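You operate a simulated robot arm through the tools that you are given. There is no shell and no other tool.

Carry out the task below with a simulated robot arm. There is one attempt and no reset: what you move stays moved.

## Task
Switch the pump off, unplug it, close the socket and park the hose.
Fine: off first; plug in the black holder, teal stopper in the blue socket, green hose in the green holder. Set down upright: pump plug, green hose end.

The check looks at the end state, three seconds after you hand in, the way a careful person would. Anything else that was tipped, shoved, dropped, spilled or broken makes it a failure. Lids that push on must go on centred and level and be pressed home; caps that screw on are set level and turned clockwise until they are tight.

## Robot
A 7-joint arm with a two-finger parallel gripper, fixed in place. Base frame: the origin is at the foot of the arm, x ahead of it, y to its left, z up. Lengths are in mm, angles in rad, forces in N, time in s.
Its first joint turns from -2.304 to 2.304 rad. Payload 3.91 kg.
The tool frame sits at the grasp point between the pads (the TCP): z along the fingers, y along the line on which they close. The tips reach 30 mm beyond it. The gripper opens to 110 mm. The fingers are 20 mm wide and 10 mm thick; the gripper's body (48 by 112 mm) begins 55 mm behind the TCP.
Orientation is that of the tool frame in the base frame, as a unit quaternion [x, y, z, w]. With the fingers straight down and closing along the base's y, the tool's x points along the base's -x, its y along +y and its z along -z.

## Interface
- The arm moves only by the tool apply_moves. Its argument "increments" is a list of rows, each an object of numbers (a shift or turn left out is 0, a gripper value left out holds the last): "x", "y", "z": the shift along the base's x, y, z in cm; "rx", "ry", "rz": the turn, a rotation vector about the base's x, y, z in degrees; "jaw": the finger opening in cm, from 0 to 11. In form: [{"x": .., "y": .., "z": .., "rx": .., "ry": .., "rz": .., "jaw": ..}, ...]. A call has 1 to 20 rows; each row is the pose to reach, as a shift and turn from the pose commanded when the call began. Rows are played at 5 a second. More than 50 mm and 0.15 rad between two rows, or a gripper value outside its range, and nothing of the call is played. A pose out of reach is approached as far as the arm can. The call stops where the force on the tool passes 40 N (or 10 N more than at its start, if that is more) or the arm is blocked; 0.2 s more then pass. The fingers move at their own pace (about 108 mm/s each) and stop on an object; they squeeze with about 36 N. The grip force told is the motor's: it shows also when the fingers shut on nothing. Time passes only in rows, and 0.2 s behind the last, so rows that repeat a pose let the fingers close. The reply holds the time, the measured pose of the TCP, the force on the tool along the base axes, the opening and the grip force, in the units named above and with some noise, with the torque about the TCP (base axes, N m) and any sound that the robot's microphone picked up.
- Cameras (640 x 400 px; columns grow to the right, rows downward): "scene" is fixed at [51.9, 500.5, 1416.8]; the picture's right is [0.39, -0.92, 0.00], its down [-0.49, -0.21, -0.84] and it looks along [0.78, 0.33, -0.53] (base axes); focal length 365 px, centre (320, 200). "wrist" rides on the gripper at [72, 17, -103] in the tool frame; the picture's right is [-0.23, 0.97, 0.00], its down [-0.76, -0.18, -0.62] and it looks along [-0.61, -0.14, 0.78] (tool axes); focal length 222 px, centre (320, 200). There is no depth. A picture from a camera that has moved, and an enlarged one, comes with that camera's place and axes in the base frame and with its lens.
- snapshot(camera): a new picture of that camera. No time passes.
- close_up(camera, box): a new picture of the part [left, top, right, bottom] of that camera's present view, enlarged. No time passes.
- job_done(): hands the job in; it is judged then, once.

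Places have to be worked out from the pictures, the camera data and where the tool is seen. Open the gripper and draw the arm clear of the work before you hand the job in, unless the task says otherwise.

The tools are called after "Emit:" as a command line: name --argument value ..., lists and objects as JSON in quotes. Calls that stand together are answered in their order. apply_moves: Moves the arm, as the interface text tells. Its arguments: {"type":"object","properties":{"increments":{"type":"array"}},"required":["increments"]} The other tools are called the same way: snapshot (camera) takes a picture; close_up (camera, box) takes an enlarged picture of a part of a camera's view; job_done () hands the job in.

At the start:

```text
clock: 0.0
position: [439.4, 486.6, 1242.2]
tool_rot: [0.0, 1.0, 0.0, 0.0]
force: [0.3, -0.8, -0.4]
torque: [0.0, -0.03, 0.02]
finger_gap: 110.0
gripper_force: 0.1
```

scene: 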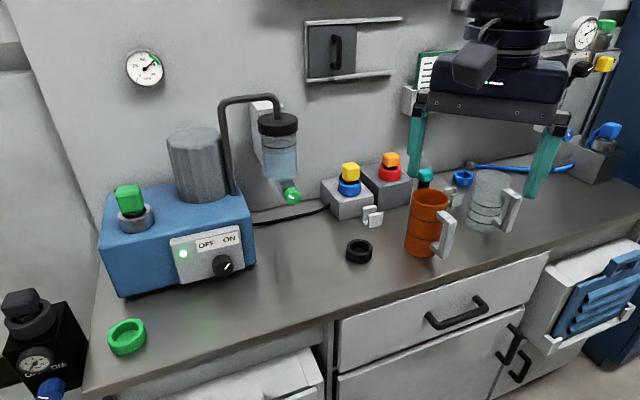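
wrist: 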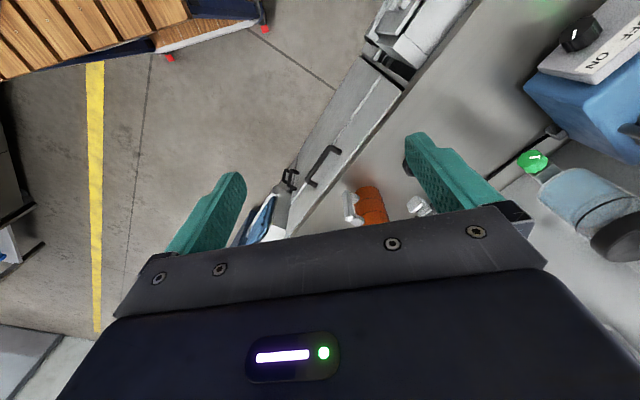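

I start by looking at the scene in detail before moving anything.

Emit:
close_up --camera "scene" --box '[80, 80, 320, 230]'

Emit:
close_up --camera "scene" --box '[80, 200, 320, 370]'

Emit:
close_up --camera "scene" --box '[300, 130, 480, 270]'

Emit:
close_up --camera "scene" --box '[440, 80, 640, 240]'

```text
2.67 times, centred on (200, 155) of scene
camera zoom: at [51.9, 500.5, 1416.8], right [0.39, -0.92, 0.0], down [-0.49, -0.21, -0.84], along [0.78, 0.33, -0.53], focal length 972 px, centre (640, 320)
```

zoom: 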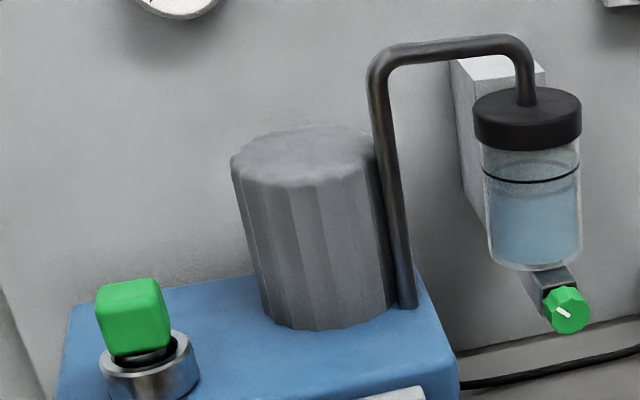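

```text
2.35 times, centred on (200, 285) of scene
camera zoom: at [51.9, 500.5, 1416.8], right [0.39, -0.92, 0.0], down [-0.49, -0.21, -0.84], along [0.78, 0.33, -0.53], focal length 858 px, centre (602, 0)
```

zoom: 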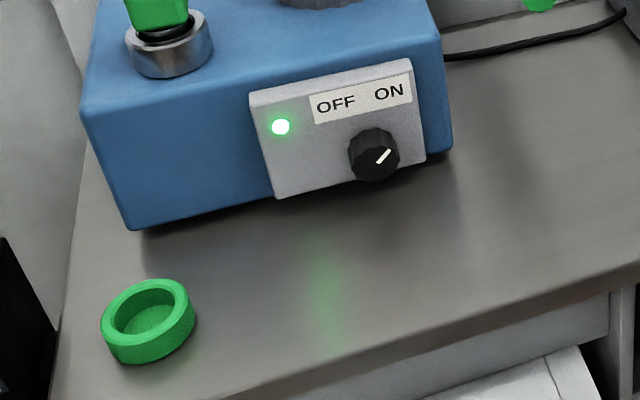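

```text
2.86 times, centred on (390, 200) of scene
camera zoom: at [51.9, 500.5, 1416.8], right [0.39, -0.92, 0.0], down [-0.49, -0.21, -0.84], along [0.78, 0.33, -0.53], focal length 1042 px, centre (120, 200)
```

zoom: 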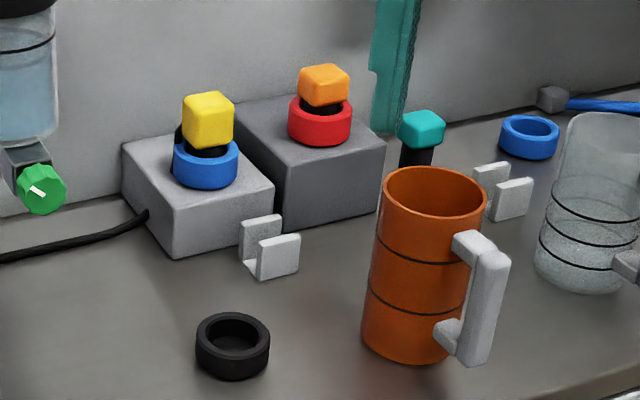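

```text
2.50 times, centred on (540, 160) of scene
camera zoom: at [51.9, 500.5, 1416.8], right [0.39, -0.92, 0.0], down [-0.49, -0.21, -0.84], along [0.78, 0.33, -0.53], focal length 912 px, centre (-230, 300)
```

zoom: 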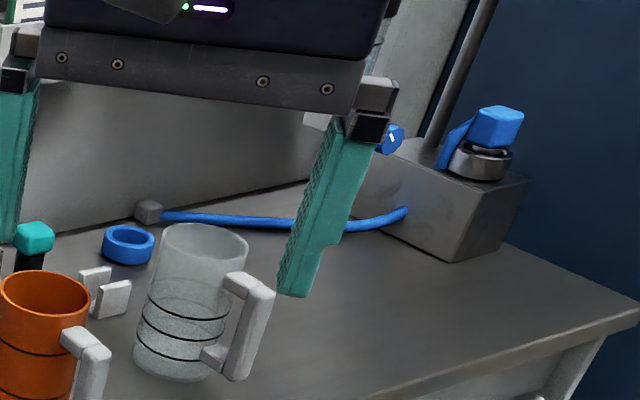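

The bench seems to run at roughly 45° to the base axes, about z≈0.9 m. I turn the tool 45° about z so that the wrist camera looks straight at the bench, staying at height.

Emit:
apply_moves --increments '[{"rz": 8}, {"rz": 16}, {"rz": 24}, {"rz": 32}, {"rz": 40}, {"rz": 45}, {"rz": 45}]'

Emit:
snapshot --camera "wrist"

Emit:
snapshot --camera "scene"

```text
clock: 1.6
position: [438.4, 487.1, 1241.9]
tool_rot: [-0.384, 0.923, 0.0, 0.0]
force: [0.3, -0.1, 0.1]
torque: [0.01, -0.02, 0.02]
finger_gap: 109.9
gripper_force: 0.1
```

```text
taken
camera wrist: at [374.8, 448.5, 1345.2], right [-0.53, 0.85, 0.0], down [0.66, 0.41, 0.62], along [0.53, 0.33, -0.78], focal length 222 px, centre (320, 200)
```

wrist: 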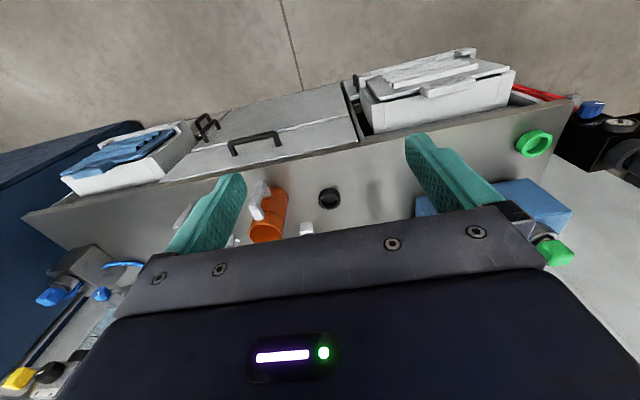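

```text
taken
```

scene: 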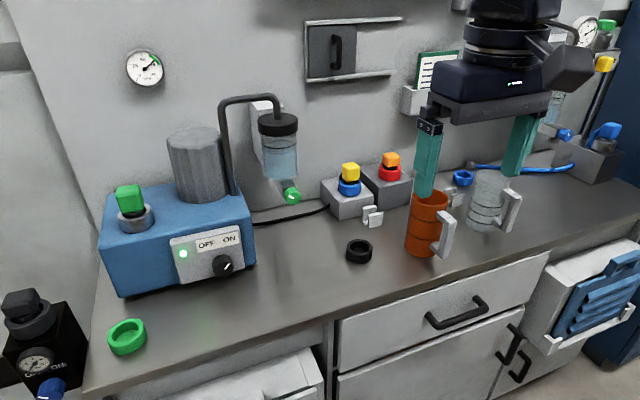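

Black ring triangulates to about (663, 660, ~895). I tilt the fingers outward by 32° about the bench direction so that the wrist camera sees the sockets and pump.

Emit:
apply_moves --increments '[{"rx": 5.6, "ry": -5.6}, {"rx": 11.3, "ry": -11.3}, {"rx": 16.9, "ry": -16.9}, {"rx": 22.6, "ry": -22.6}, {"rx": 22.6, "ry": -22.6}]'

Emit:
snapshot --camera "wrist"

```text
clock: 2.8
position: [439.1, 486.3, 1242.5]
tool_rot: [-0.367, 0.888, 0.105, 0.254]
force: [-0.2, -0.1, -0.5]
torque: [-0.03, -0.01, -0.02]
finger_gap: 109.9
gripper_force: 0.1
```

```text
taken
camera wrist: at [343.7, 417.3, 1290.8], right [-0.55, 0.82, 0.12], down [0.35, 0.1, 0.93], along [0.76, 0.56, -0.34], focal length 222 px, centre (320, 200)
```

wrist: 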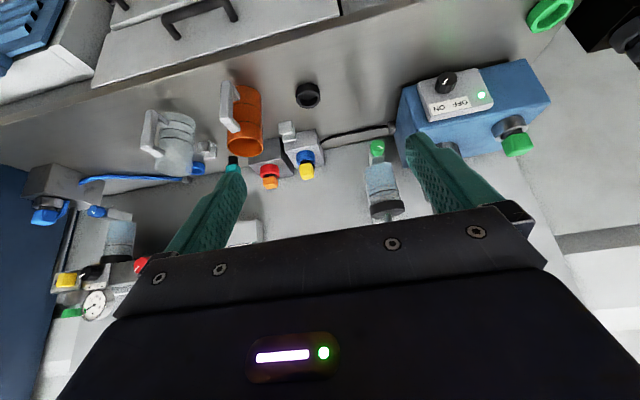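

Emit:
close_up --camera "wrist" --box '[380, 50, 580, 170]'

Emit:
close_up --camera "wrist" --box '[220, 70, 340, 190]'

Emit:
close_up --camera "wrist" --box '[20, 90, 240, 250]'

```text
3.20 times, centred on (480, 110) of wrist
camera zoom: at [343.7, 417.3, 1290.8], right [-0.55, 0.82, 0.12], down [0.35, 0.1, 0.93], along [0.76, 0.56, -0.34], focal length 711 px, centre (-192, 488)
```

zoom: 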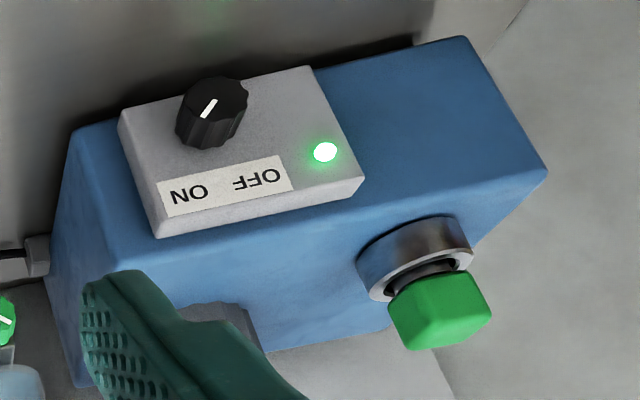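

```text
3.33 times, centred on (280, 130) of wrist
camera zoom: at [343.7, 417.3, 1290.8], right [-0.55, 0.82, 0.12], down [0.35, 0.1, 0.93], along [0.76, 0.56, -0.34], focal length 740 px, centre (453, 433)
```

zoom: 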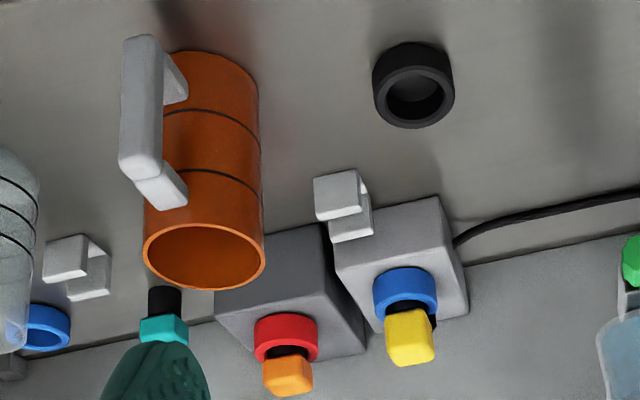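

```text
2.50 times, centred on (130, 170) of wrist
camera zoom: at [343.7, 417.3, 1290.8], right [-0.55, 0.82, 0.12], down [0.35, 0.1, 0.93], along [0.76, 0.56, -0.34], focal length 555 px, centre (795, 275)
```

zoom: 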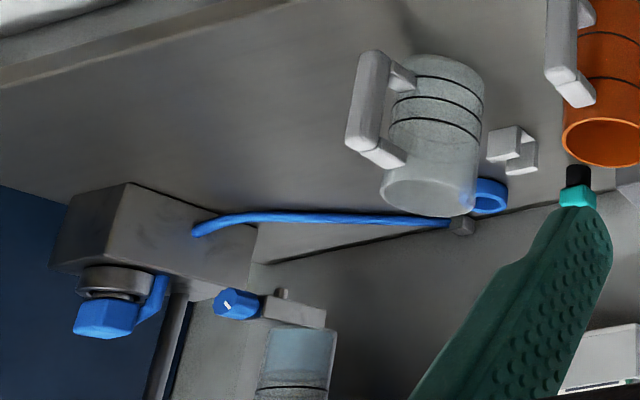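

The wrist and scene rays agree roughly; sockets look far out (radius >1 m possibly). I move 150 mm outward along the wall normal at the same height and tilt to get a closer look and to test reach.

Emit:
apply_moves --increments '[{"x": 2.5, "y": 2.5}, {"x": 5, "y": 5}, {"x": 7.5, "y": 7.5}, {"x": 10, "y": 10}, {"x": 12, "y": 12}, {"x": 12, "y": 12}]'

Emit:
snapshot --camera "wrist"

Emit:
snapshot --camera "scene"

```text
clock: 4.2
position: [560.4, 609.8, 1240.4]
tool_rot: [-0.367, 0.888, 0.105, 0.255]
force: [0.1, 0.3, 0.4]
torque: [0.03, 0.03, -0.04]
finger_gap: 109.8
gripper_force: 0.0
```

```text
taken
camera wrist: at [464.0, 539.5, 1289.9], right [-0.55, 0.82, 0.12], down [0.35, 0.1, 0.93], along [0.76, 0.56, -0.34], focal length 222 px, centre (320, 200)
```

wrist: 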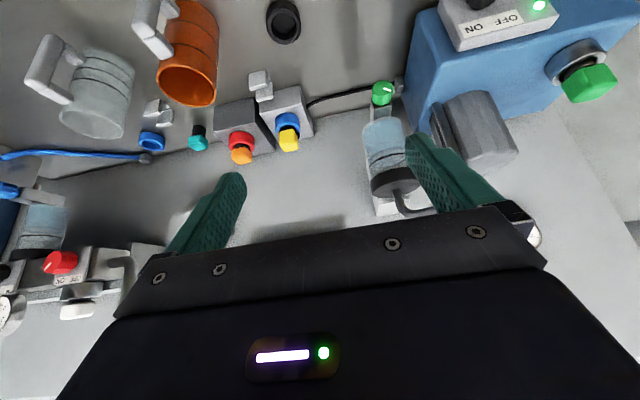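

```text
taken
```

scene: 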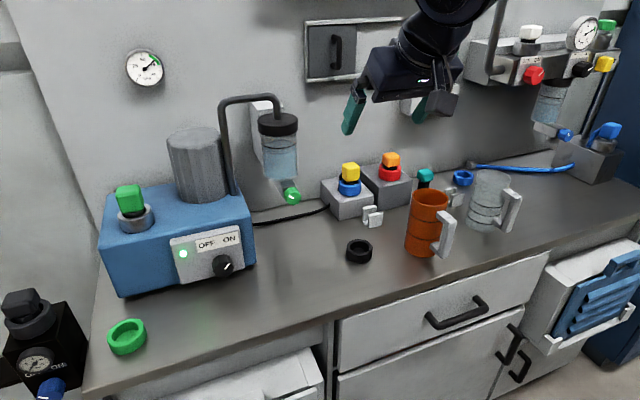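

Emit:
close_up --camera "wrist" --box '[130, 60, 330, 185]'

Emit:
close_up --camera "wrist" --box '[400, 0, 640, 150]'

Emit:
close_up --camera "scene" --box '[310, 130, 490, 242]'

Emit:
close_up --camera "scene" --box '[460, 0, 640, 112]'

```text
3.20 times, centred on (230, 122) of wrist
camera zoom: at [464.0, 539.5, 1289.9], right [-0.55, 0.82, 0.12], down [0.35, 0.1, 0.93], along [0.76, 0.56, -0.34], focal length 711 px, centre (608, 448)
```

zoom: 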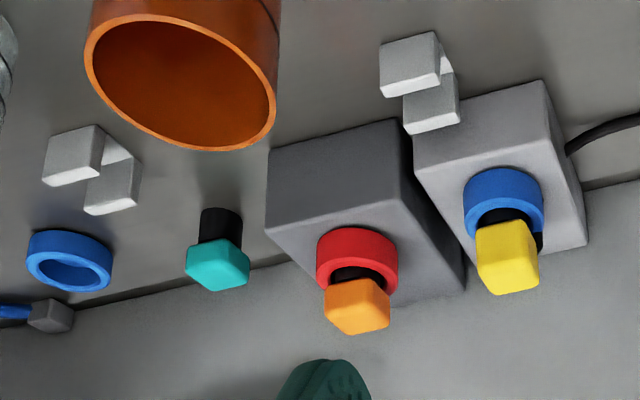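

```text
2.67 times, centred on (520, 75) of wrist
camera zoom: at [464.0, 539.5, 1289.9], right [-0.55, 0.82, 0.12], down [0.35, 0.1, 0.93], along [0.76, 0.56, -0.34], focal length 592 px, centre (-213, 533)
```

zoom: 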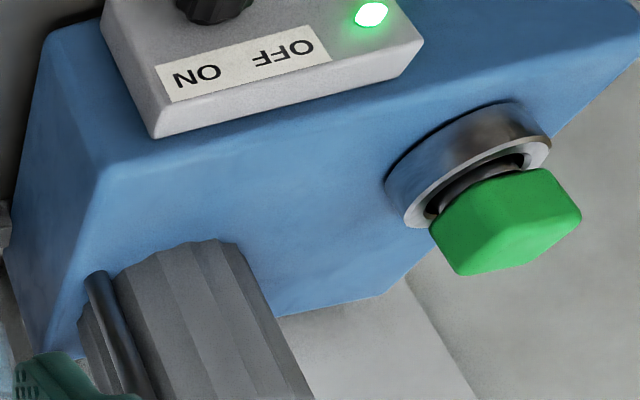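

```text
3.56 times, centred on (400, 186) of scene
camera zoom: at [51.9, 500.5, 1416.8], right [0.39, -0.92, 0.0], down [-0.49, -0.21, -0.84], along [0.78, 0.33, -0.53], focal length 1296 px, centre (36, 250)
```

zoom: 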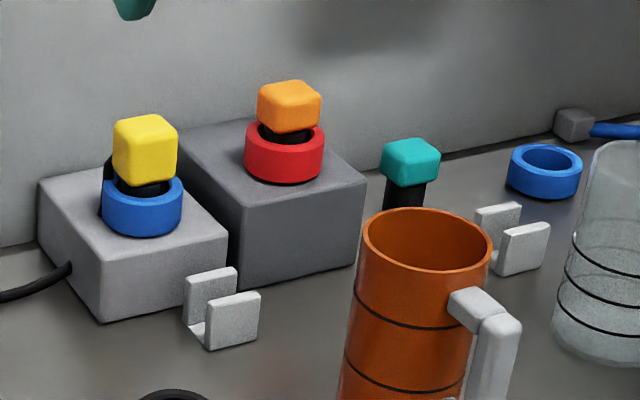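

```text
3.56 times, centred on (550, 56) of scene
camera zoom: at [51.9, 500.5, 1416.8], right [0.39, -0.92, 0.0], down [-0.49, -0.21, -0.84], along [0.78, 0.33, -0.53], focal length 1296 px, centre (-498, 712)
```

zoom: 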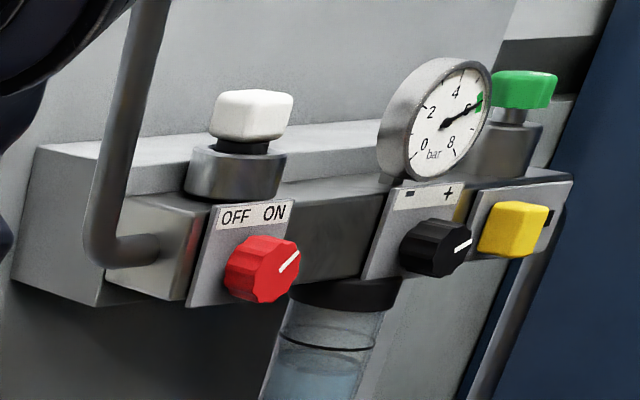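

Two-view wrist triangulation gives: yellow plug ≈(858,759,968), black ring ≈(669,661,886), green ring ≈(302,959,886), green hose end ≈(433,1041,1062) and teal stopper ≈(1055,587,~895). Several need a forward-tilted tool, so I test rolling the gripper about its own axis at this free height.

Emit:
apply_moves --increments '[{"rx": 2.99, "ry": 2.99, "rz": -6.79}, {"rx": 5.99, "ry": 5.99, "rz": -13.57}, {"rx": 8.98, "ry": 8.98, "rz": -20.36}, {"rx": 11.98, "ry": 11.98, "rz": -27.15}, {"rx": 14.97, "ry": 14.97, "rz": -33.94}, {"rx": 17.97, "ry": 17.97, "rz": -40.72}, {"rx": 20.96, "ry": 20.96, "rz": -47.51}, {"rx": 23.96, "ry": 23.96, "rz": -54.3}, {"rx": 26.95, "ry": 26.95, "rz": -61.08}, {"rx": 29.94, "ry": 29.94, "rz": -67.87}, {"rx": 33.69, "ry": 33.69, "rz": -76.36}, {"rx": 33.69, "ry": 33.69, "rz": -76.36}]'

Emit:
snapshot --camera "wrist"

Emit:
snapshot --camera "scene"

```text
refused: row 11 steps farther than a row can; nothing moved
```

```text
taken
camera wrist: at [464.0, 539.5, 1289.9], right [-0.55, 0.82, 0.12], down [0.35, 0.1, 0.93], along [0.76, 0.56, -0.34], focal length 222 px, centre (320, 200)
```

wrist: 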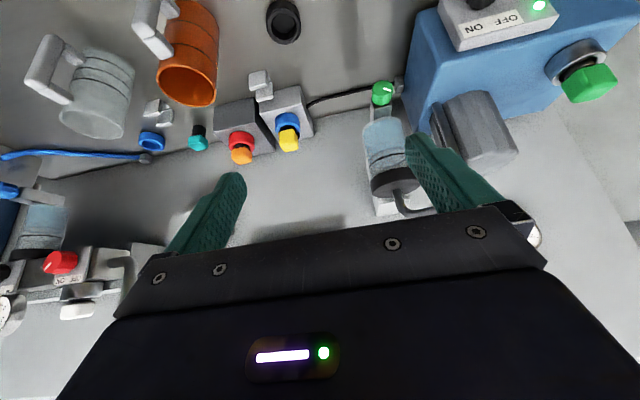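

```text
taken
```

scene: 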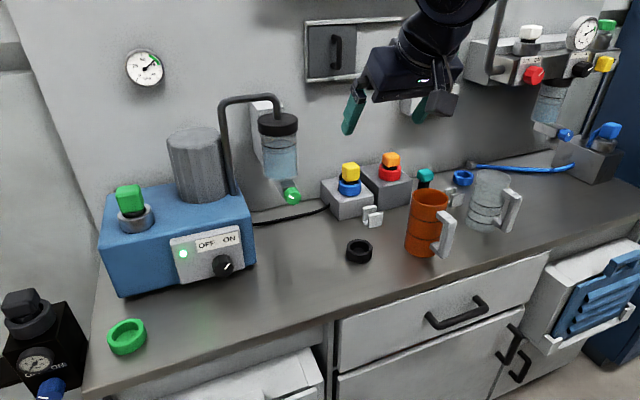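

The last step was over the angular limit and nothing moved; I repeat the roll with even 8° steps (88° in all).

Emit:
apply_moves --increments '[{"rx": 2.99, "ry": 2.99, "rz": -6.79}, {"rx": 5.99, "ry": 5.99, "rz": -13.57}, {"rx": 8.98, "ry": 8.98, "rz": -20.36}, {"rx": 11.98, "ry": 11.98, "rz": -27.15}, {"rx": 14.97, "ry": 14.97, "rz": -33.94}, {"rx": 17.97, "ry": 17.97, "rz": -40.72}, {"rx": 20.96, "ry": 20.96, "rz": -47.51}, {"rx": 23.96, "ry": 23.96, "rz": -54.3}, {"rx": 26.95, "ry": 26.95, "rz": -61.08}, {"rx": 29.94, "ry": 29.94, "rz": -67.87}, {"rx": 32.94, "ry": 32.94, "rz": -74.66}, {"rx": 32.94, "ry": 32.94, "rz": -74.66}]'

Emit:
snapshot --camera "wrist"

Emit:
snapshot --camera "scene"

```text
clock: 6.8
position: [558.2, 607.5, 1240.8]
tool_rot: [0.352, 0.894, 0.254, 0.109]
force: [0.0, 0.0, -0.5]
torque: [0.03, 0.01, 0.0]
finger_gap: 110.3
gripper_force: 0.0
```

```text
taken
camera wrist: at [476.1, 629.3, 1337.1], right [0.73, 0.45, 0.52], down [0.22, -0.87, 0.45], along [0.65, -0.21, -0.73], focal length 222 px, centre (320, 200)
```

wrist: 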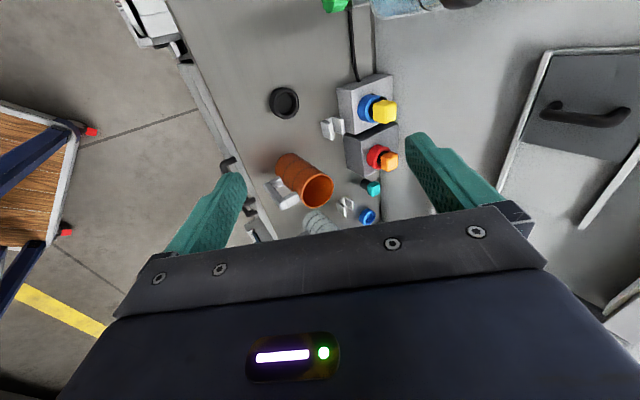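

```text
taken
```

scene: 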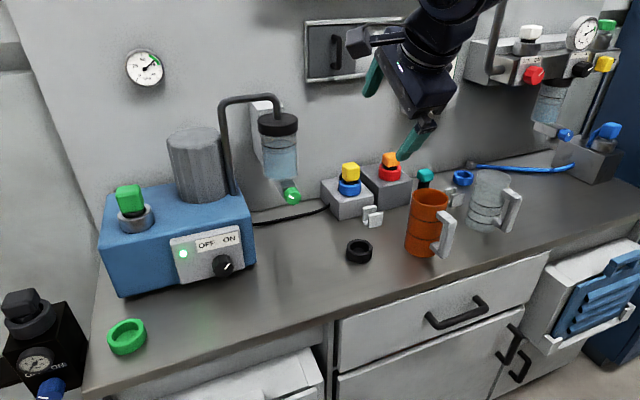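

The roll works (camera now on the left side). This side view is good for measuring; I take close-ups of it.

Emit:
close_up --camera "wrist" --box '[250, 60, 410, 160]'

Emit:
close_up --camera "wrist" --box '[250, 140, 410, 240]'

```text
4.00 times, centred on (330, 110) of wrist
camera zoom: at [476.1, 629.3, 1337.1], right [0.73, 0.45, 0.52], down [0.22, -0.87, 0.45], along [0.65, -0.21, -0.73], focal length 888 px, centre (280, 560)
```

zoom: 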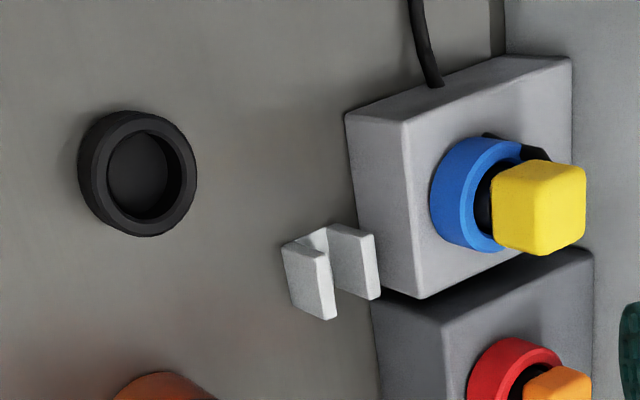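

```text
4.00 times, centred on (330, 190) of wrist
camera zoom: at [476.1, 629.3, 1337.1], right [0.73, 0.45, 0.52], down [0.22, -0.87, 0.45], along [0.65, -0.21, -0.73], focal length 888 px, centre (280, 240)
```

zoom: 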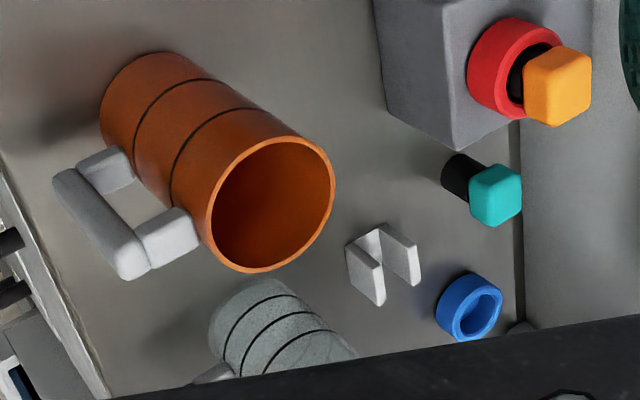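

Refined positions: yellow block (855,758,971), teal block (1045,586,904), black ring top (684,671,880), orange mug top (771,544,990), bench ≈ z 855. I continue the roll by another 88° to see whether the camera can ride on top, which is best for tilted grasps.

Emit:
apply_moves --increments '[{"rx": 2.99, "ry": 2.99, "rz": -6.79}, {"rx": 5.99, "ry": 5.99, "rz": -13.57}, {"rx": 8.98, "ry": 8.98, "rz": -20.36}, {"rx": 11.98, "ry": 11.98, "rz": -27.15}, {"rx": 14.97, "ry": 14.97, "rz": -33.94}, {"rx": 17.97, "ry": 17.97, "rz": -40.72}, {"rx": 20.96, "ry": 20.96, "rz": -47.51}, {"rx": 23.96, "ry": 23.96, "rz": -54.3}, {"rx": 26.95, "ry": 26.95, "rz": -61.08}, {"rx": 29.94, "ry": 29.94, "rz": -67.87}, {"rx": 32.94, "ry": 32.94, "rz": -74.66}, {"rx": 34.44, "ry": 34.44, "rz": -78.05}, {"rx": 34.44, "ry": 34.44, "rz": -78.05}]'

Emit:
snapshot --camera "wrist"

Emit:
snapshot --camera "scene"

```text
clock: 9.6
position: [560.0, 606.8, 1242.1]
tool_rot: [0.888, 0.367, 0.255, -0.105]
force: [0.0, 0.5, 0.6]
torque: [0.05, 0.03, 0.0]
finger_gap: 110.3
gripper_force: 0.0
```

```text
taken
camera wrist: at [574.7, 600.1, 1367.8], right [0.55, -0.82, -0.12], down [-0.82, -0.56, 0.13], along [-0.17, 0.03, -0.98], focal length 222 px, centre (320, 200)
```

wrist: 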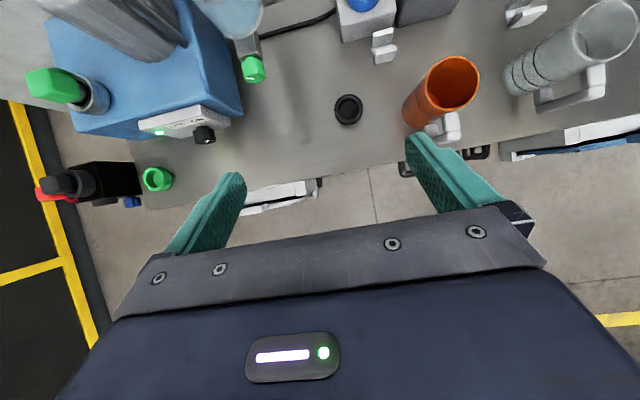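

```text
taken
```

scene: 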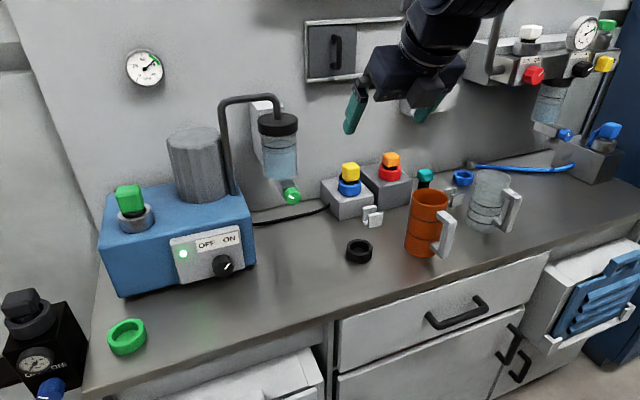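

Rolling to "camera on top" works and gives a natural top view; positions are confirmed (knob front ≈ (472,886,929)). I zoom in on the pump and the sockets from here.

Emit:
close_up --camera "wrist" --box '[20, 40, 276, 200]'

Emit:
close_up --camera "wrist" --box '[300, 0, 556, 160]'

```text
2.50 times, centred on (148, 120) of wrist
camera zoom: at [574.7, 600.1, 1367.8], right [0.55, -0.82, -0.12], down [-0.82, -0.56, 0.13], along [-0.17, 0.03, -0.98], focal length 555 px, centre (750, 400)
```

zoom: 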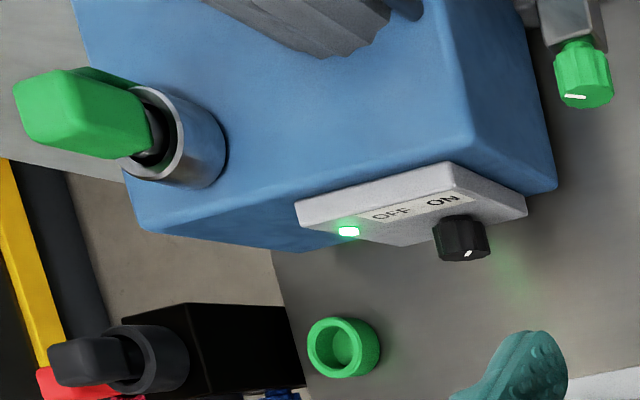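

```text
2.50 times, centred on (428, 80) of wrist
camera zoom: at [574.7, 600.1, 1367.8], right [0.55, -0.82, -0.12], down [-0.82, -0.56, 0.13], along [-0.17, 0.03, -0.98], focal length 555 px, centre (50, 500)
```

zoom: 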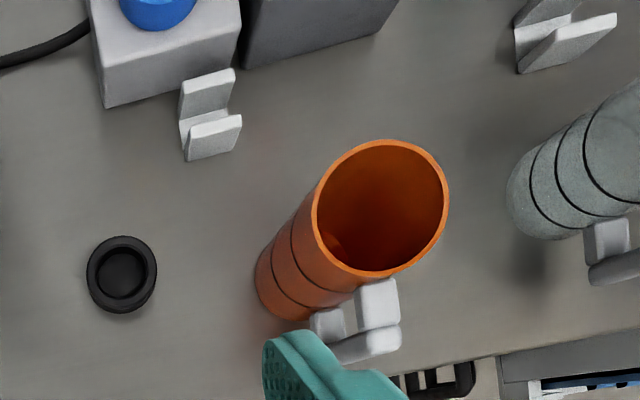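

The pump front is parallel to the bench; its knob (Ø≈40) has a horizontal axis at about (465,877,931), facing the robot. I bring the tool to horizontal (pointing at the wall), moving left in front of the pump and down to z≈1150.

Emit:
apply_moves --increments '[{"x": -2.28, "y": 2.2, "z": -1.15, "rx": 5.127, "ry": -5.127}, {"x": -4.56, "y": 4.4, "z": -2.3, "rx": 10.253, "ry": -10.253}, {"x": -6.84, "y": 6.6, "z": -3.45, "rx": 15.38, "ry": -15.38}, {"x": -9.12, "y": 8.8, "z": -4.6, "rx": 20.506, "ry": -20.506}, {"x": -11.4, "y": 11.0, "z": -5.75, "rx": 25.633, "ry": -25.633}, {"x": -13.68, "y": 13.2, "z": -6.9, "rx": 30.759, "ry": -30.759}, {"x": -15.96, "y": 15.4, "z": -8.05, "rx": 35.886, "ry": -35.886}, {"x": -18.24, "y": 17.6, "z": -9.2, "rx": 41.012, "ry": -41.012}, {"x": -18.24, "y": 17.6, "z": -9.2, "rx": 41.012, "ry": -41.012}]'

Emit:
snapshot --camera "wrist"

Emit:
snapshot --camera "scene"

```text
clock: 11.6
position: [377.1, 783.3, 1149.6]
tool_rot: [0.653, 0.271, 0.653, -0.271]
force: [-0.6, -0.3, -0.3]
torque: [0.0, -0.04, 0.01]
finger_gap: 109.9
gripper_force: 0.1
```

```text
taken
camera wrist: at [313.6, 699.2, 1222.1], right [0.69, -0.69, -0.23], down [-0.57, -0.31, -0.76], along [0.45, 0.65, -0.61], focal length 222 px, centre (320, 200)
```

wrist: 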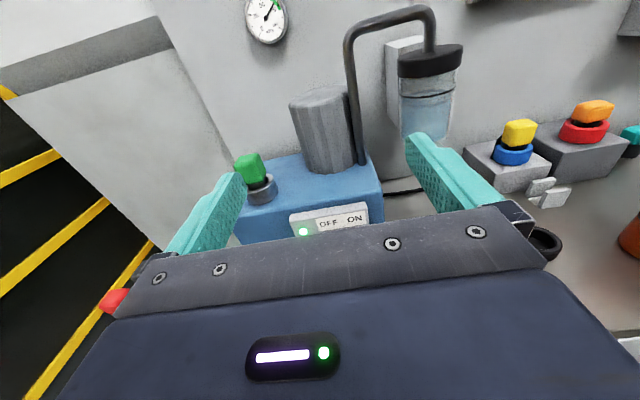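

```text
taken
```

scene: 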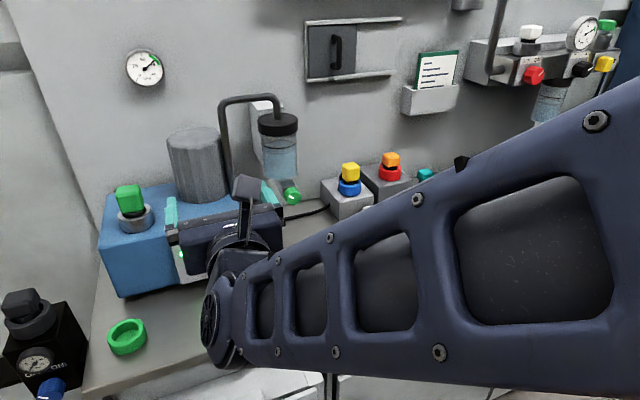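

The tool is horizontal with camera on top. I lower in front of the knob to z≈960 first, staying about 100 mm off the panel, and check.

Emit:
apply_moves --increments '[{"x": 0.0, "y": 0.4, "z": -3.8}, {"x": 0.0, "y": 0.5, "z": -7.6}, {"x": 0.0, "y": 0.5, "z": -11.4}, {"x": 0.0, "y": 0.5, "z": -15.2}, {"x": 0.0, "y": 0.5, "z": -19.0}, {"x": 0.0, "y": 0.5, "z": -19.0}]'

Emit:
snapshot --camera "wrist"

Emit:
snapshot --camera "scene"

```text
clock: 13.0
position: [374.8, 786.0, 959.3]
tool_rot: [0.653, 0.271, 0.653, -0.271]
force: [1.3, 0.1, 0.2]
torque: [0.01, 0.02, -0.02]
finger_gap: 110.1
gripper_force: 0.0
```

```text
taken
camera wrist: at [312.7, 701.4, 1031.8], right [0.69, -0.69, -0.23], down [-0.57, -0.32, -0.76], along [0.45, 0.65, -0.61], focal length 222 px, centre (320, 200)
```

wrist: 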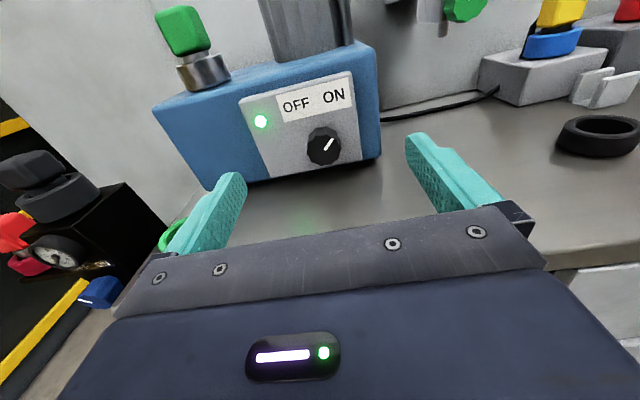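

```text
taken
```

scene: 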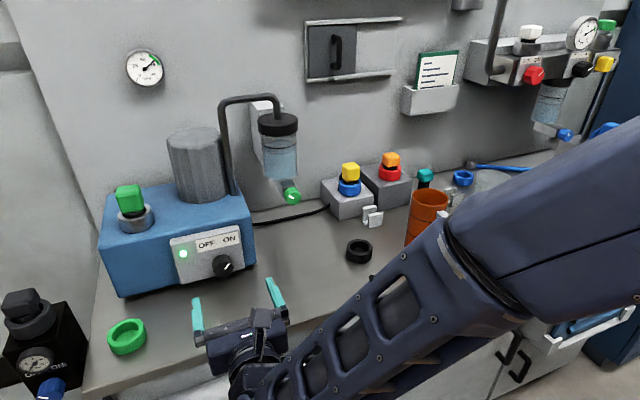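

Emit:
close_up --camera "wrist" --box '[240, 70, 400, 170]'

Emit:
close_up --camera "scene" --box '[150, 210, 310, 310]'

```text
4.00 times, centred on (320, 120) of wrist
camera zoom: at [312.7, 701.4, 1031.8], right [0.69, -0.69, -0.23], down [-0.57, -0.32, -0.76], along [0.45, 0.65, -0.61], focal length 888 px, centre (320, 520)
```

zoom: 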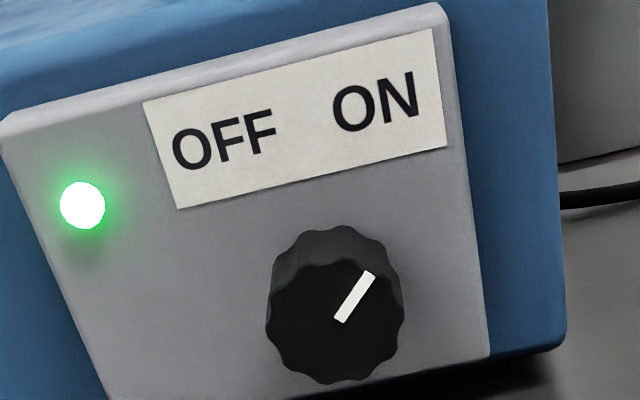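

```text
4.00 times, centred on (230, 260) of scene
camera zoom: at [51.9, 500.5, 1416.8], right [0.39, -0.92, 0.0], down [-0.49, -0.21, -0.84], along [0.78, 0.33, -0.53], focal length 1458 px, centre (680, -40)
```

zoom: 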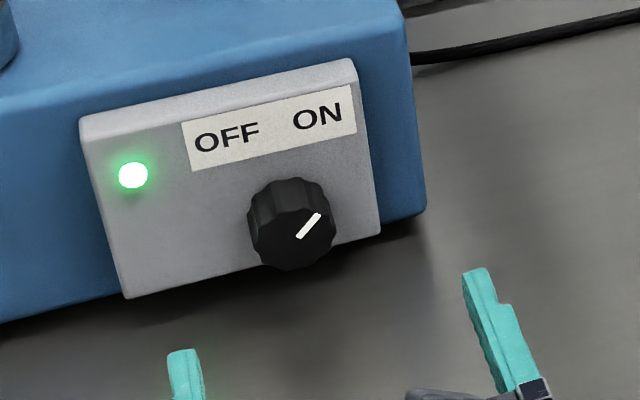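

The two wrist views agree on the knob's front centre at ≈(463,882,920). I lower to its height and approach to ~40 mm from it for a closer check of alignment.

Emit:
apply_moves --increments '[{"x": -0.4, "y": 0.4, "z": -1.9}, {"x": -0.4, "y": 0.4, "z": -3.7}, {"x": 1.1, "y": 1.8, "z": -3.7}, {"x": 2.5, "y": 3.2, "z": -3.7}, {"x": 3.9, "y": 4.6, "z": -3.7}, {"x": 3.9, "y": 4.6, "z": -3.7}]'

Emit:
snapshot --camera "wrist"

Emit:
close_up --camera "wrist" --box '[240, 90, 400, 190]'

Emit:
snapshot --camera "scene"

```text
clock: 14.4
position: [415.9, 833.5, 920.5]
tool_rot: [0.654, 0.272, 0.652, -0.27]
force: [0.3, -0.3, 0.4]
torque: [0.02, 0.03, -0.03]
finger_gap: 110.2
gripper_force: 0.0
```

```text
taken
camera wrist: at [352.6, 748.8, 994.3], right [0.69, -0.69, -0.23], down [-0.57, -0.32, -0.76], along [0.45, 0.65, -0.61], focal length 222 px, centre (320, 200)
```

wrist: 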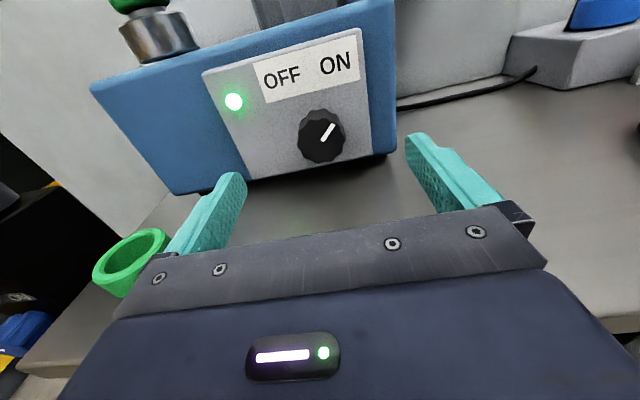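

```text
4.00 times, centred on (320, 140) of wrist
camera zoom: at [352.6, 748.8, 994.3], right [0.69, -0.69, -0.23], down [-0.57, -0.32, -0.76], along [0.45, 0.65, -0.61], focal length 888 px, centre (320, 440)
```

zoom: 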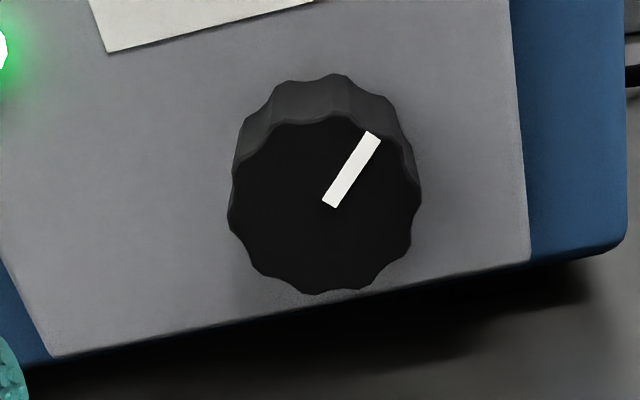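

```text
taken
```

scene: 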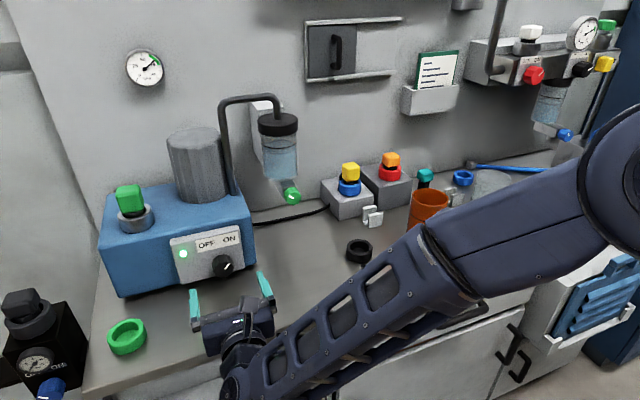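

Knob centre is on the tool axis within ~1–2 mm; its face is 65 mm ahead of the TCP and the panel ~90 mm. I advance 54 mm and close on the knob.

Emit:
apply_moves --increments '[{"x": 1.3, "y": 1.3, "z": -0.05, "jaw": 7}, {"x": 2.6, "y": 2.6, "z": -0.1, "jaw": 7}, {"x": 3.8, "y": 3.8, "z": -0.1, "jaw": 7}, {"x": 3.8, "y": 3.8, "z": -0.1, "jaw": 7}]'

Emit:
close_up --camera "wrist" --box '[240, 90, 400, 190]'

Emit:
snapshot --camera "scene"

```text
clock: 15.4
position: [454.1, 872.0, 919.6]
tool_rot: [0.654, 0.271, 0.653, -0.27]
force: [-0.1, 0.7, 0.5]
torque: [-0.04, -0.02, 0.02]
finger_gap: 70.2
gripper_force: 0.2
```

```text
4.00 times, centred on (320, 140) of wrist
camera zoom: at [391.5, 786.8, 993.2], right [0.69, -0.69, -0.23], down [-0.57, -0.32, -0.76], along [0.45, 0.65, -0.61], focal length 888 px, centre (320, 440)
```

zoom: 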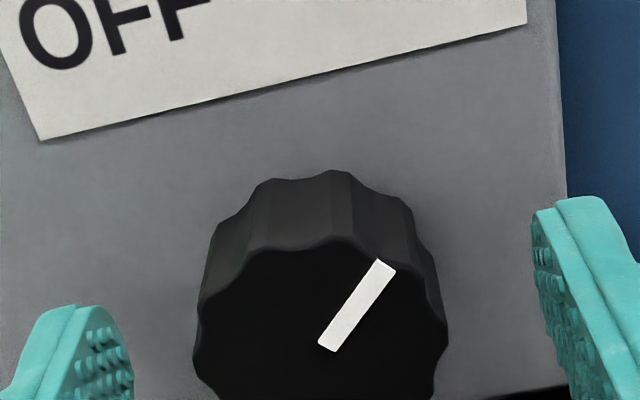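

```text
taken
```

scene: 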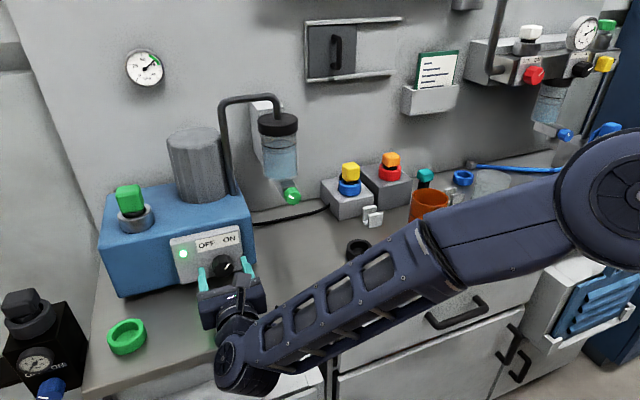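

The knob sits between the fingers with the tips near the panel. I close the gripper on it.

Emit:
apply_moves --increments '[{"jaw": 3}, {"jaw": 3}, {"jaw": 3}]'

Emit:
snapshot --camera "wrist"

```text
clock: 16.2
position: [454.2, 871.5, 920.7]
tool_rot: [0.653, 0.271, 0.653, -0.272]
force: [0.9, 6.4, -0.3]
torque: [-0.03, 0.0, -0.34]
finger_gap: 39.7
gripper_force: 45.3
```

```text
taken
camera wrist: at [391.3, 786.9, 993.2], right [0.69, -0.69, -0.23], down [-0.57, -0.32, -0.76], along [0.45, 0.65, -0.61], focal length 222 px, centre (320, 200)
```

wrist: 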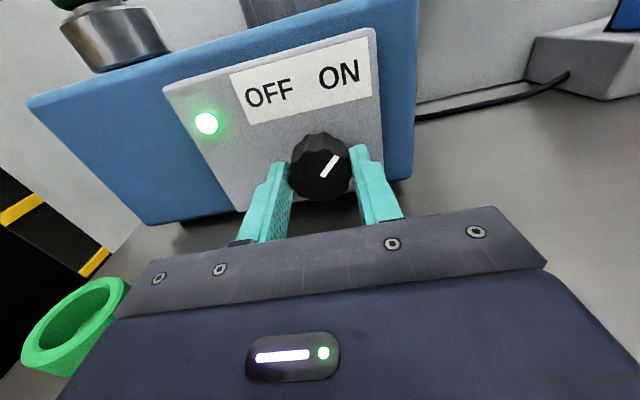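

The grip holds at 39.7 mm. I turn counter-clockwise (toward OFF) by 40° first and check the light and forces.

Emit:
apply_moves --increments '[{"rx": -4.95, "ry": -4.95}, {"rx": -9.9, "ry": -9.9}, {"rx": -14.85, "ry": -14.85}, {"rx": -19.8, "ry": -19.8}, {"rx": -24.75, "ry": -24.75}, {"rx": -28.28, "ry": -28.28}]'

Emit:
snapshot --camera "wrist"

Emit:
close_up --camera "scene" --box '[150, 210, 310, 310]'

```text
clock: 17.6
position: [453.5, 873.0, 920.6]
tool_rot: [0.522, 0.478, 0.706, -0.03]
force: [-9.6, -23.3, -6.3]
torque: [0.27, -0.27, -0.46]
finger_gap: 39.8
gripper_force: 44.5
```

```text
taken
camera wrist: at [355.3, 823.0, 987.0], right [0.63, -0.63, 0.45], down [-0.19, -0.69, -0.7], along [0.75, 0.35, -0.56], focal length 222 px, centre (320, 200)
```

wrist: 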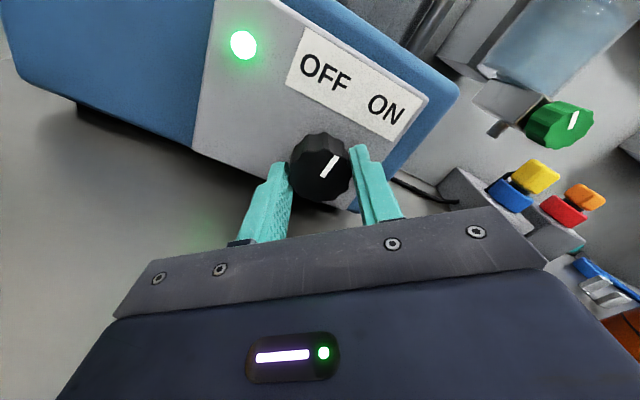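

```text
4.00 times, centred on (230, 260) of scene
camera zoom: at [51.9, 500.5, 1416.8], right [0.39, -0.92, 0.0], down [-0.49, -0.21, -0.84], along [0.78, 0.33, -0.53], focal length 1458 px, centre (680, -40)
```

zoom: 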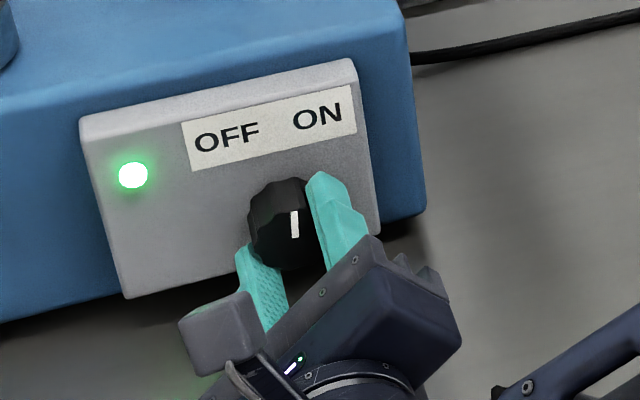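

The knob follows the gripper (marker fixed relative to the fingers), with an axial push-back of ~23 N. I relieve it by backing off ~1 mm and turn on by another 40°.

Emit:
apply_moves --increments '[{"x": -0.1, "y": -0.1, "rx": -2, "ry": -2}, {"x": -0.1, "y": -0.1, "rx": -7, "ry": -7}, {"x": -0.1, "y": -0.1, "rx": -12, "ry": -12}, {"x": -0.1, "y": -0.1, "rx": -17, "ry": -17}, {"x": -0.1, "y": -0.1, "rx": -22, "ry": -22}, {"x": -0.1, "y": -0.1, "rx": -27, "ry": -27}]'

Emit:
snapshot --camera "wrist"

Emit:
close_up --camera "scene" --box '[150, 210, 310, 310]'

```text
clock: 19.0
position: [453.9, 871.8, 920.4]
tool_rot: [0.337, 0.623, 0.677, 0.202]
force: [5.7, 17.4, -17.9]
torque: [0.18, -0.17, 0.24]
finger_gap: 39.7
gripper_force: 44.6
```

```text
taken
camera wrist: at [331.2, 847.0, 951.6], right [0.3, -0.3, 0.91], down [0.06, -0.94, -0.33], along [0.95, 0.15, -0.26], focal length 222 px, centre (320, 200)
```

wrist: 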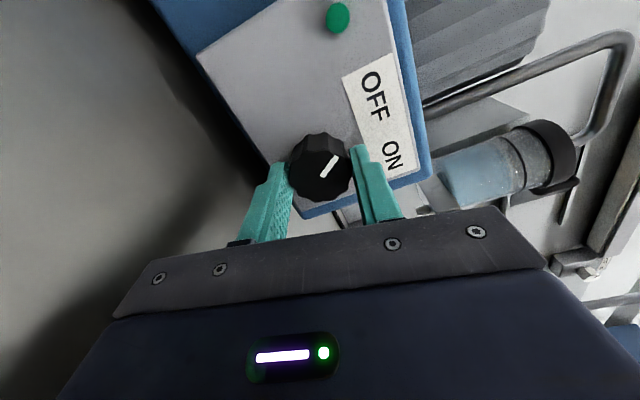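

```text
4.00 times, centred on (230, 260) of scene
camera zoom: at [51.9, 500.5, 1416.8], right [0.39, -0.92, 0.0], down [-0.49, -0.21, -0.84], along [0.78, 0.33, -0.53], focal length 1458 px, centre (680, -40)
```

zoom: 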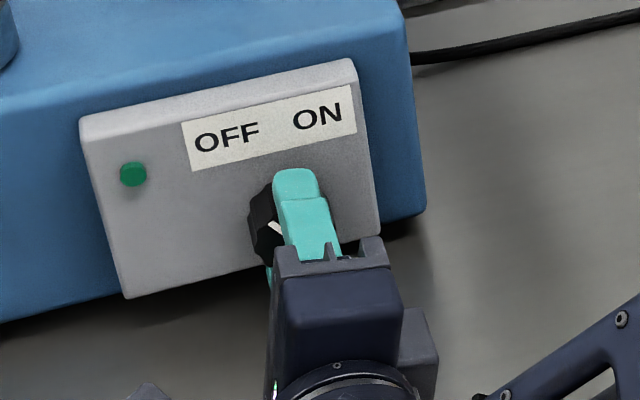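

The LED has gone out: the knob is past the switch point (~78° turned). I add ~12° to bring it fully to OFF, relieving side forces slightly.

Emit:
apply_moves --increments '[{"x": 0.05, "y": 0.05, "z": -0.05, "rx": -3, "ry": -3}, {"x": 0.05, "y": 0.05, "z": -0.1, "rx": -6, "ry": -6}, {"x": 0.05, "y": 0.05, "z": -0.1, "rx": -8.5, "ry": -8.5}]'

Emit:
close_up --camera "wrist" --box '[240, 90, 400, 190]'

```text
clock: 19.8
position: [453.4, 871.4, 919.9]
tool_rot: [0.269, 0.653, 0.653, 0.273]
force: [-2.6, 2.8, -13.5]
torque: [0.28, 0.07, -0.39]
finger_gap: 39.6
gripper_force: 44.9
```

```text
4.00 times, centred on (320, 140) of wrist
camera zoom: at [327.6, 850.5, 936.7], right [0.16, -0.16, 0.97], down [0.1, -0.98, -0.17], along [0.98, 0.12, -0.14], focal length 888 px, centre (320, 440)
```

zoom: 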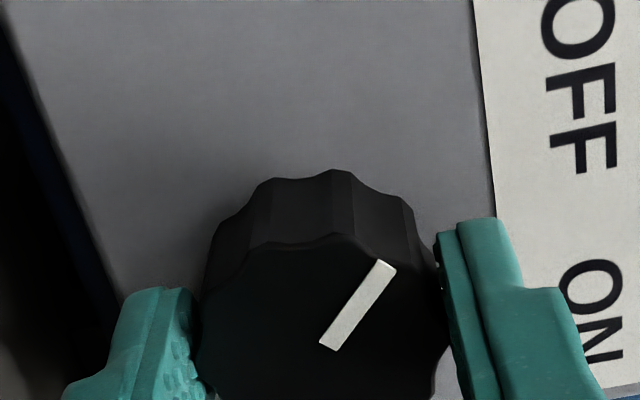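

The knob is turned the full 90° to OFF. I open moderately and back straight off by ~110 mm.

Emit:
apply_moves --increments '[{"jaw": 6.5}, {"jaw": 6.5}, {"x": -2.5, "y": -2.5, "jaw": 6.5}, {"x": -5, "y": -5, "jaw": 6.5}, {"x": -8, "y": -8, "jaw": 6.5}, {"x": -8, "y": -8, "jaw": 6.5}]'

Emit:
snapshot --camera "wrist"

Emit:
close_up --camera "scene" --box '[150, 210, 310, 310]'

```text
clock: 21.2
position: [373.6, 791.3, 920.7]
tool_rot: [0.27, 0.654, 0.652, 0.271]
force: [-0.1, -0.9, -0.2]
torque: [0.0, -0.03, 0.0]
finger_gap: 64.9
gripper_force: 0.1
```

```text
taken
camera wrist: at [248.5, 769.5, 937.4], right [0.16, -0.16, 0.97], down [0.1, -0.98, -0.17], along [0.98, 0.12, -0.14], focal length 222 px, centre (320, 200)
```

wrist: 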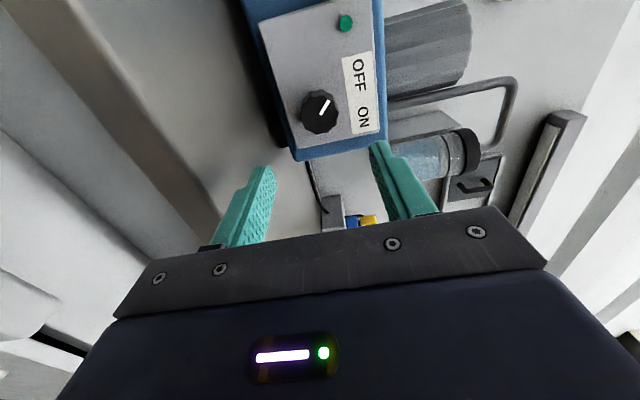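

```text
4.00 times, centred on (230, 260) of scene
camera zoom: at [51.9, 500.5, 1416.8], right [0.39, -0.92, 0.0], down [-0.49, -0.21, -0.84], along [0.78, 0.33, -0.53], focal length 1458 px, centre (680, -40)
```

zoom: 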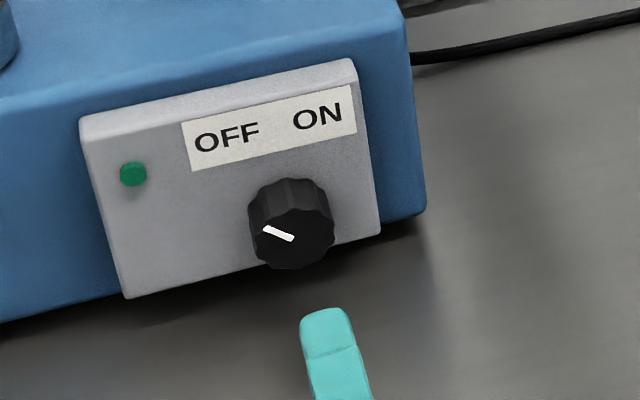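

OFF is confirmed (LED dark, pointer to the left). I now raise and roll back so the camera is on top again.

Emit:
apply_moves --increments '[{"z": 2.3, "x": -0.5, "y": -0.5, "rx": 5.303, "ry": 5.303, "jaw": 7}, {"z": 4.6, "x": -1, "y": -1, "rx": 10.607, "ry": 10.607}, {"z": 6.9, "x": -1, "y": -1, "rx": 15.91, "ry": 15.91}, {"z": 9.2, "x": -1, "y": -1, "rx": 21.213, "ry": 21.213}, {"z": 11.5, "x": -1, "y": -1, "rx": 26.517, "ry": 26.517}, {"z": 13.8, "x": -1, "y": -1, "rx": 31.82, "ry": 31.82}, {"z": 16.1, "x": -1, "y": -1, "rx": 37.123, "ry": 37.123}, {"z": 18.4, "x": -1, "y": -1, "rx": 42.426, "ry": 42.426}, {"z": 20.7, "x": -1, "y": -1, "rx": 47.73, "ry": 47.73}, {"z": 23, "x": -1, "y": -1, "rx": 53.033, "ry": 53.033}, {"z": 25.3, "x": -1, "y": -1, "rx": 58.336, "ry": 58.336}, {"z": 27.6, "x": -1, "y": -1, "rx": 63.64, "ry": 63.64}, {"z": 27.6, "x": -1, "y": -1, "rx": 63.64, "ry": 63.64}]'

Emit:
snapshot --camera "wrist"

Emit:
snapshot --camera "scene"

```text
clock: 24.0
position: [364.9, 779.1, 1195.5]
tool_rot: [0.653, 0.272, 0.653, -0.27]
force: [-0.5, -0.1, 0.3]
torque: [-0.01, -0.02, 0.03]
finger_gap: 70.2
gripper_force: 0.0
```

```text
taken
camera wrist: at [301.4, 695.4, 1268.7], right [0.69, -0.69, -0.22], down [-0.57, -0.32, -0.76], along [0.45, 0.65, -0.61], focal length 222 px, centre (320, 200)
```

wrist: 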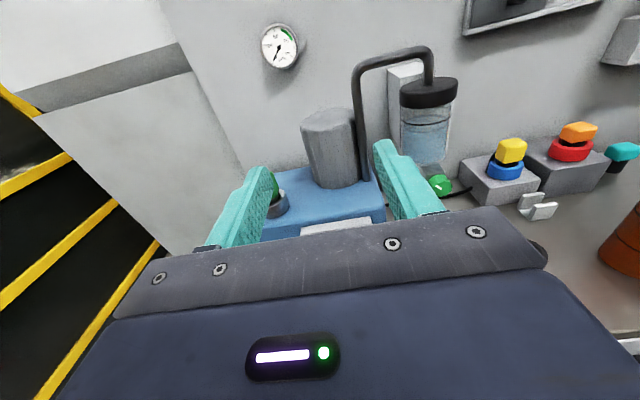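

```text
taken
```

scene: 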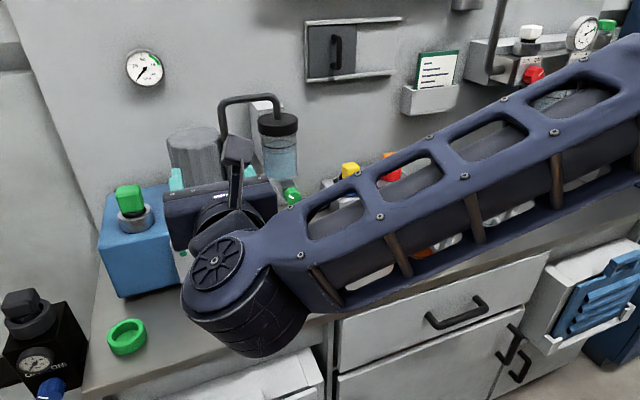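

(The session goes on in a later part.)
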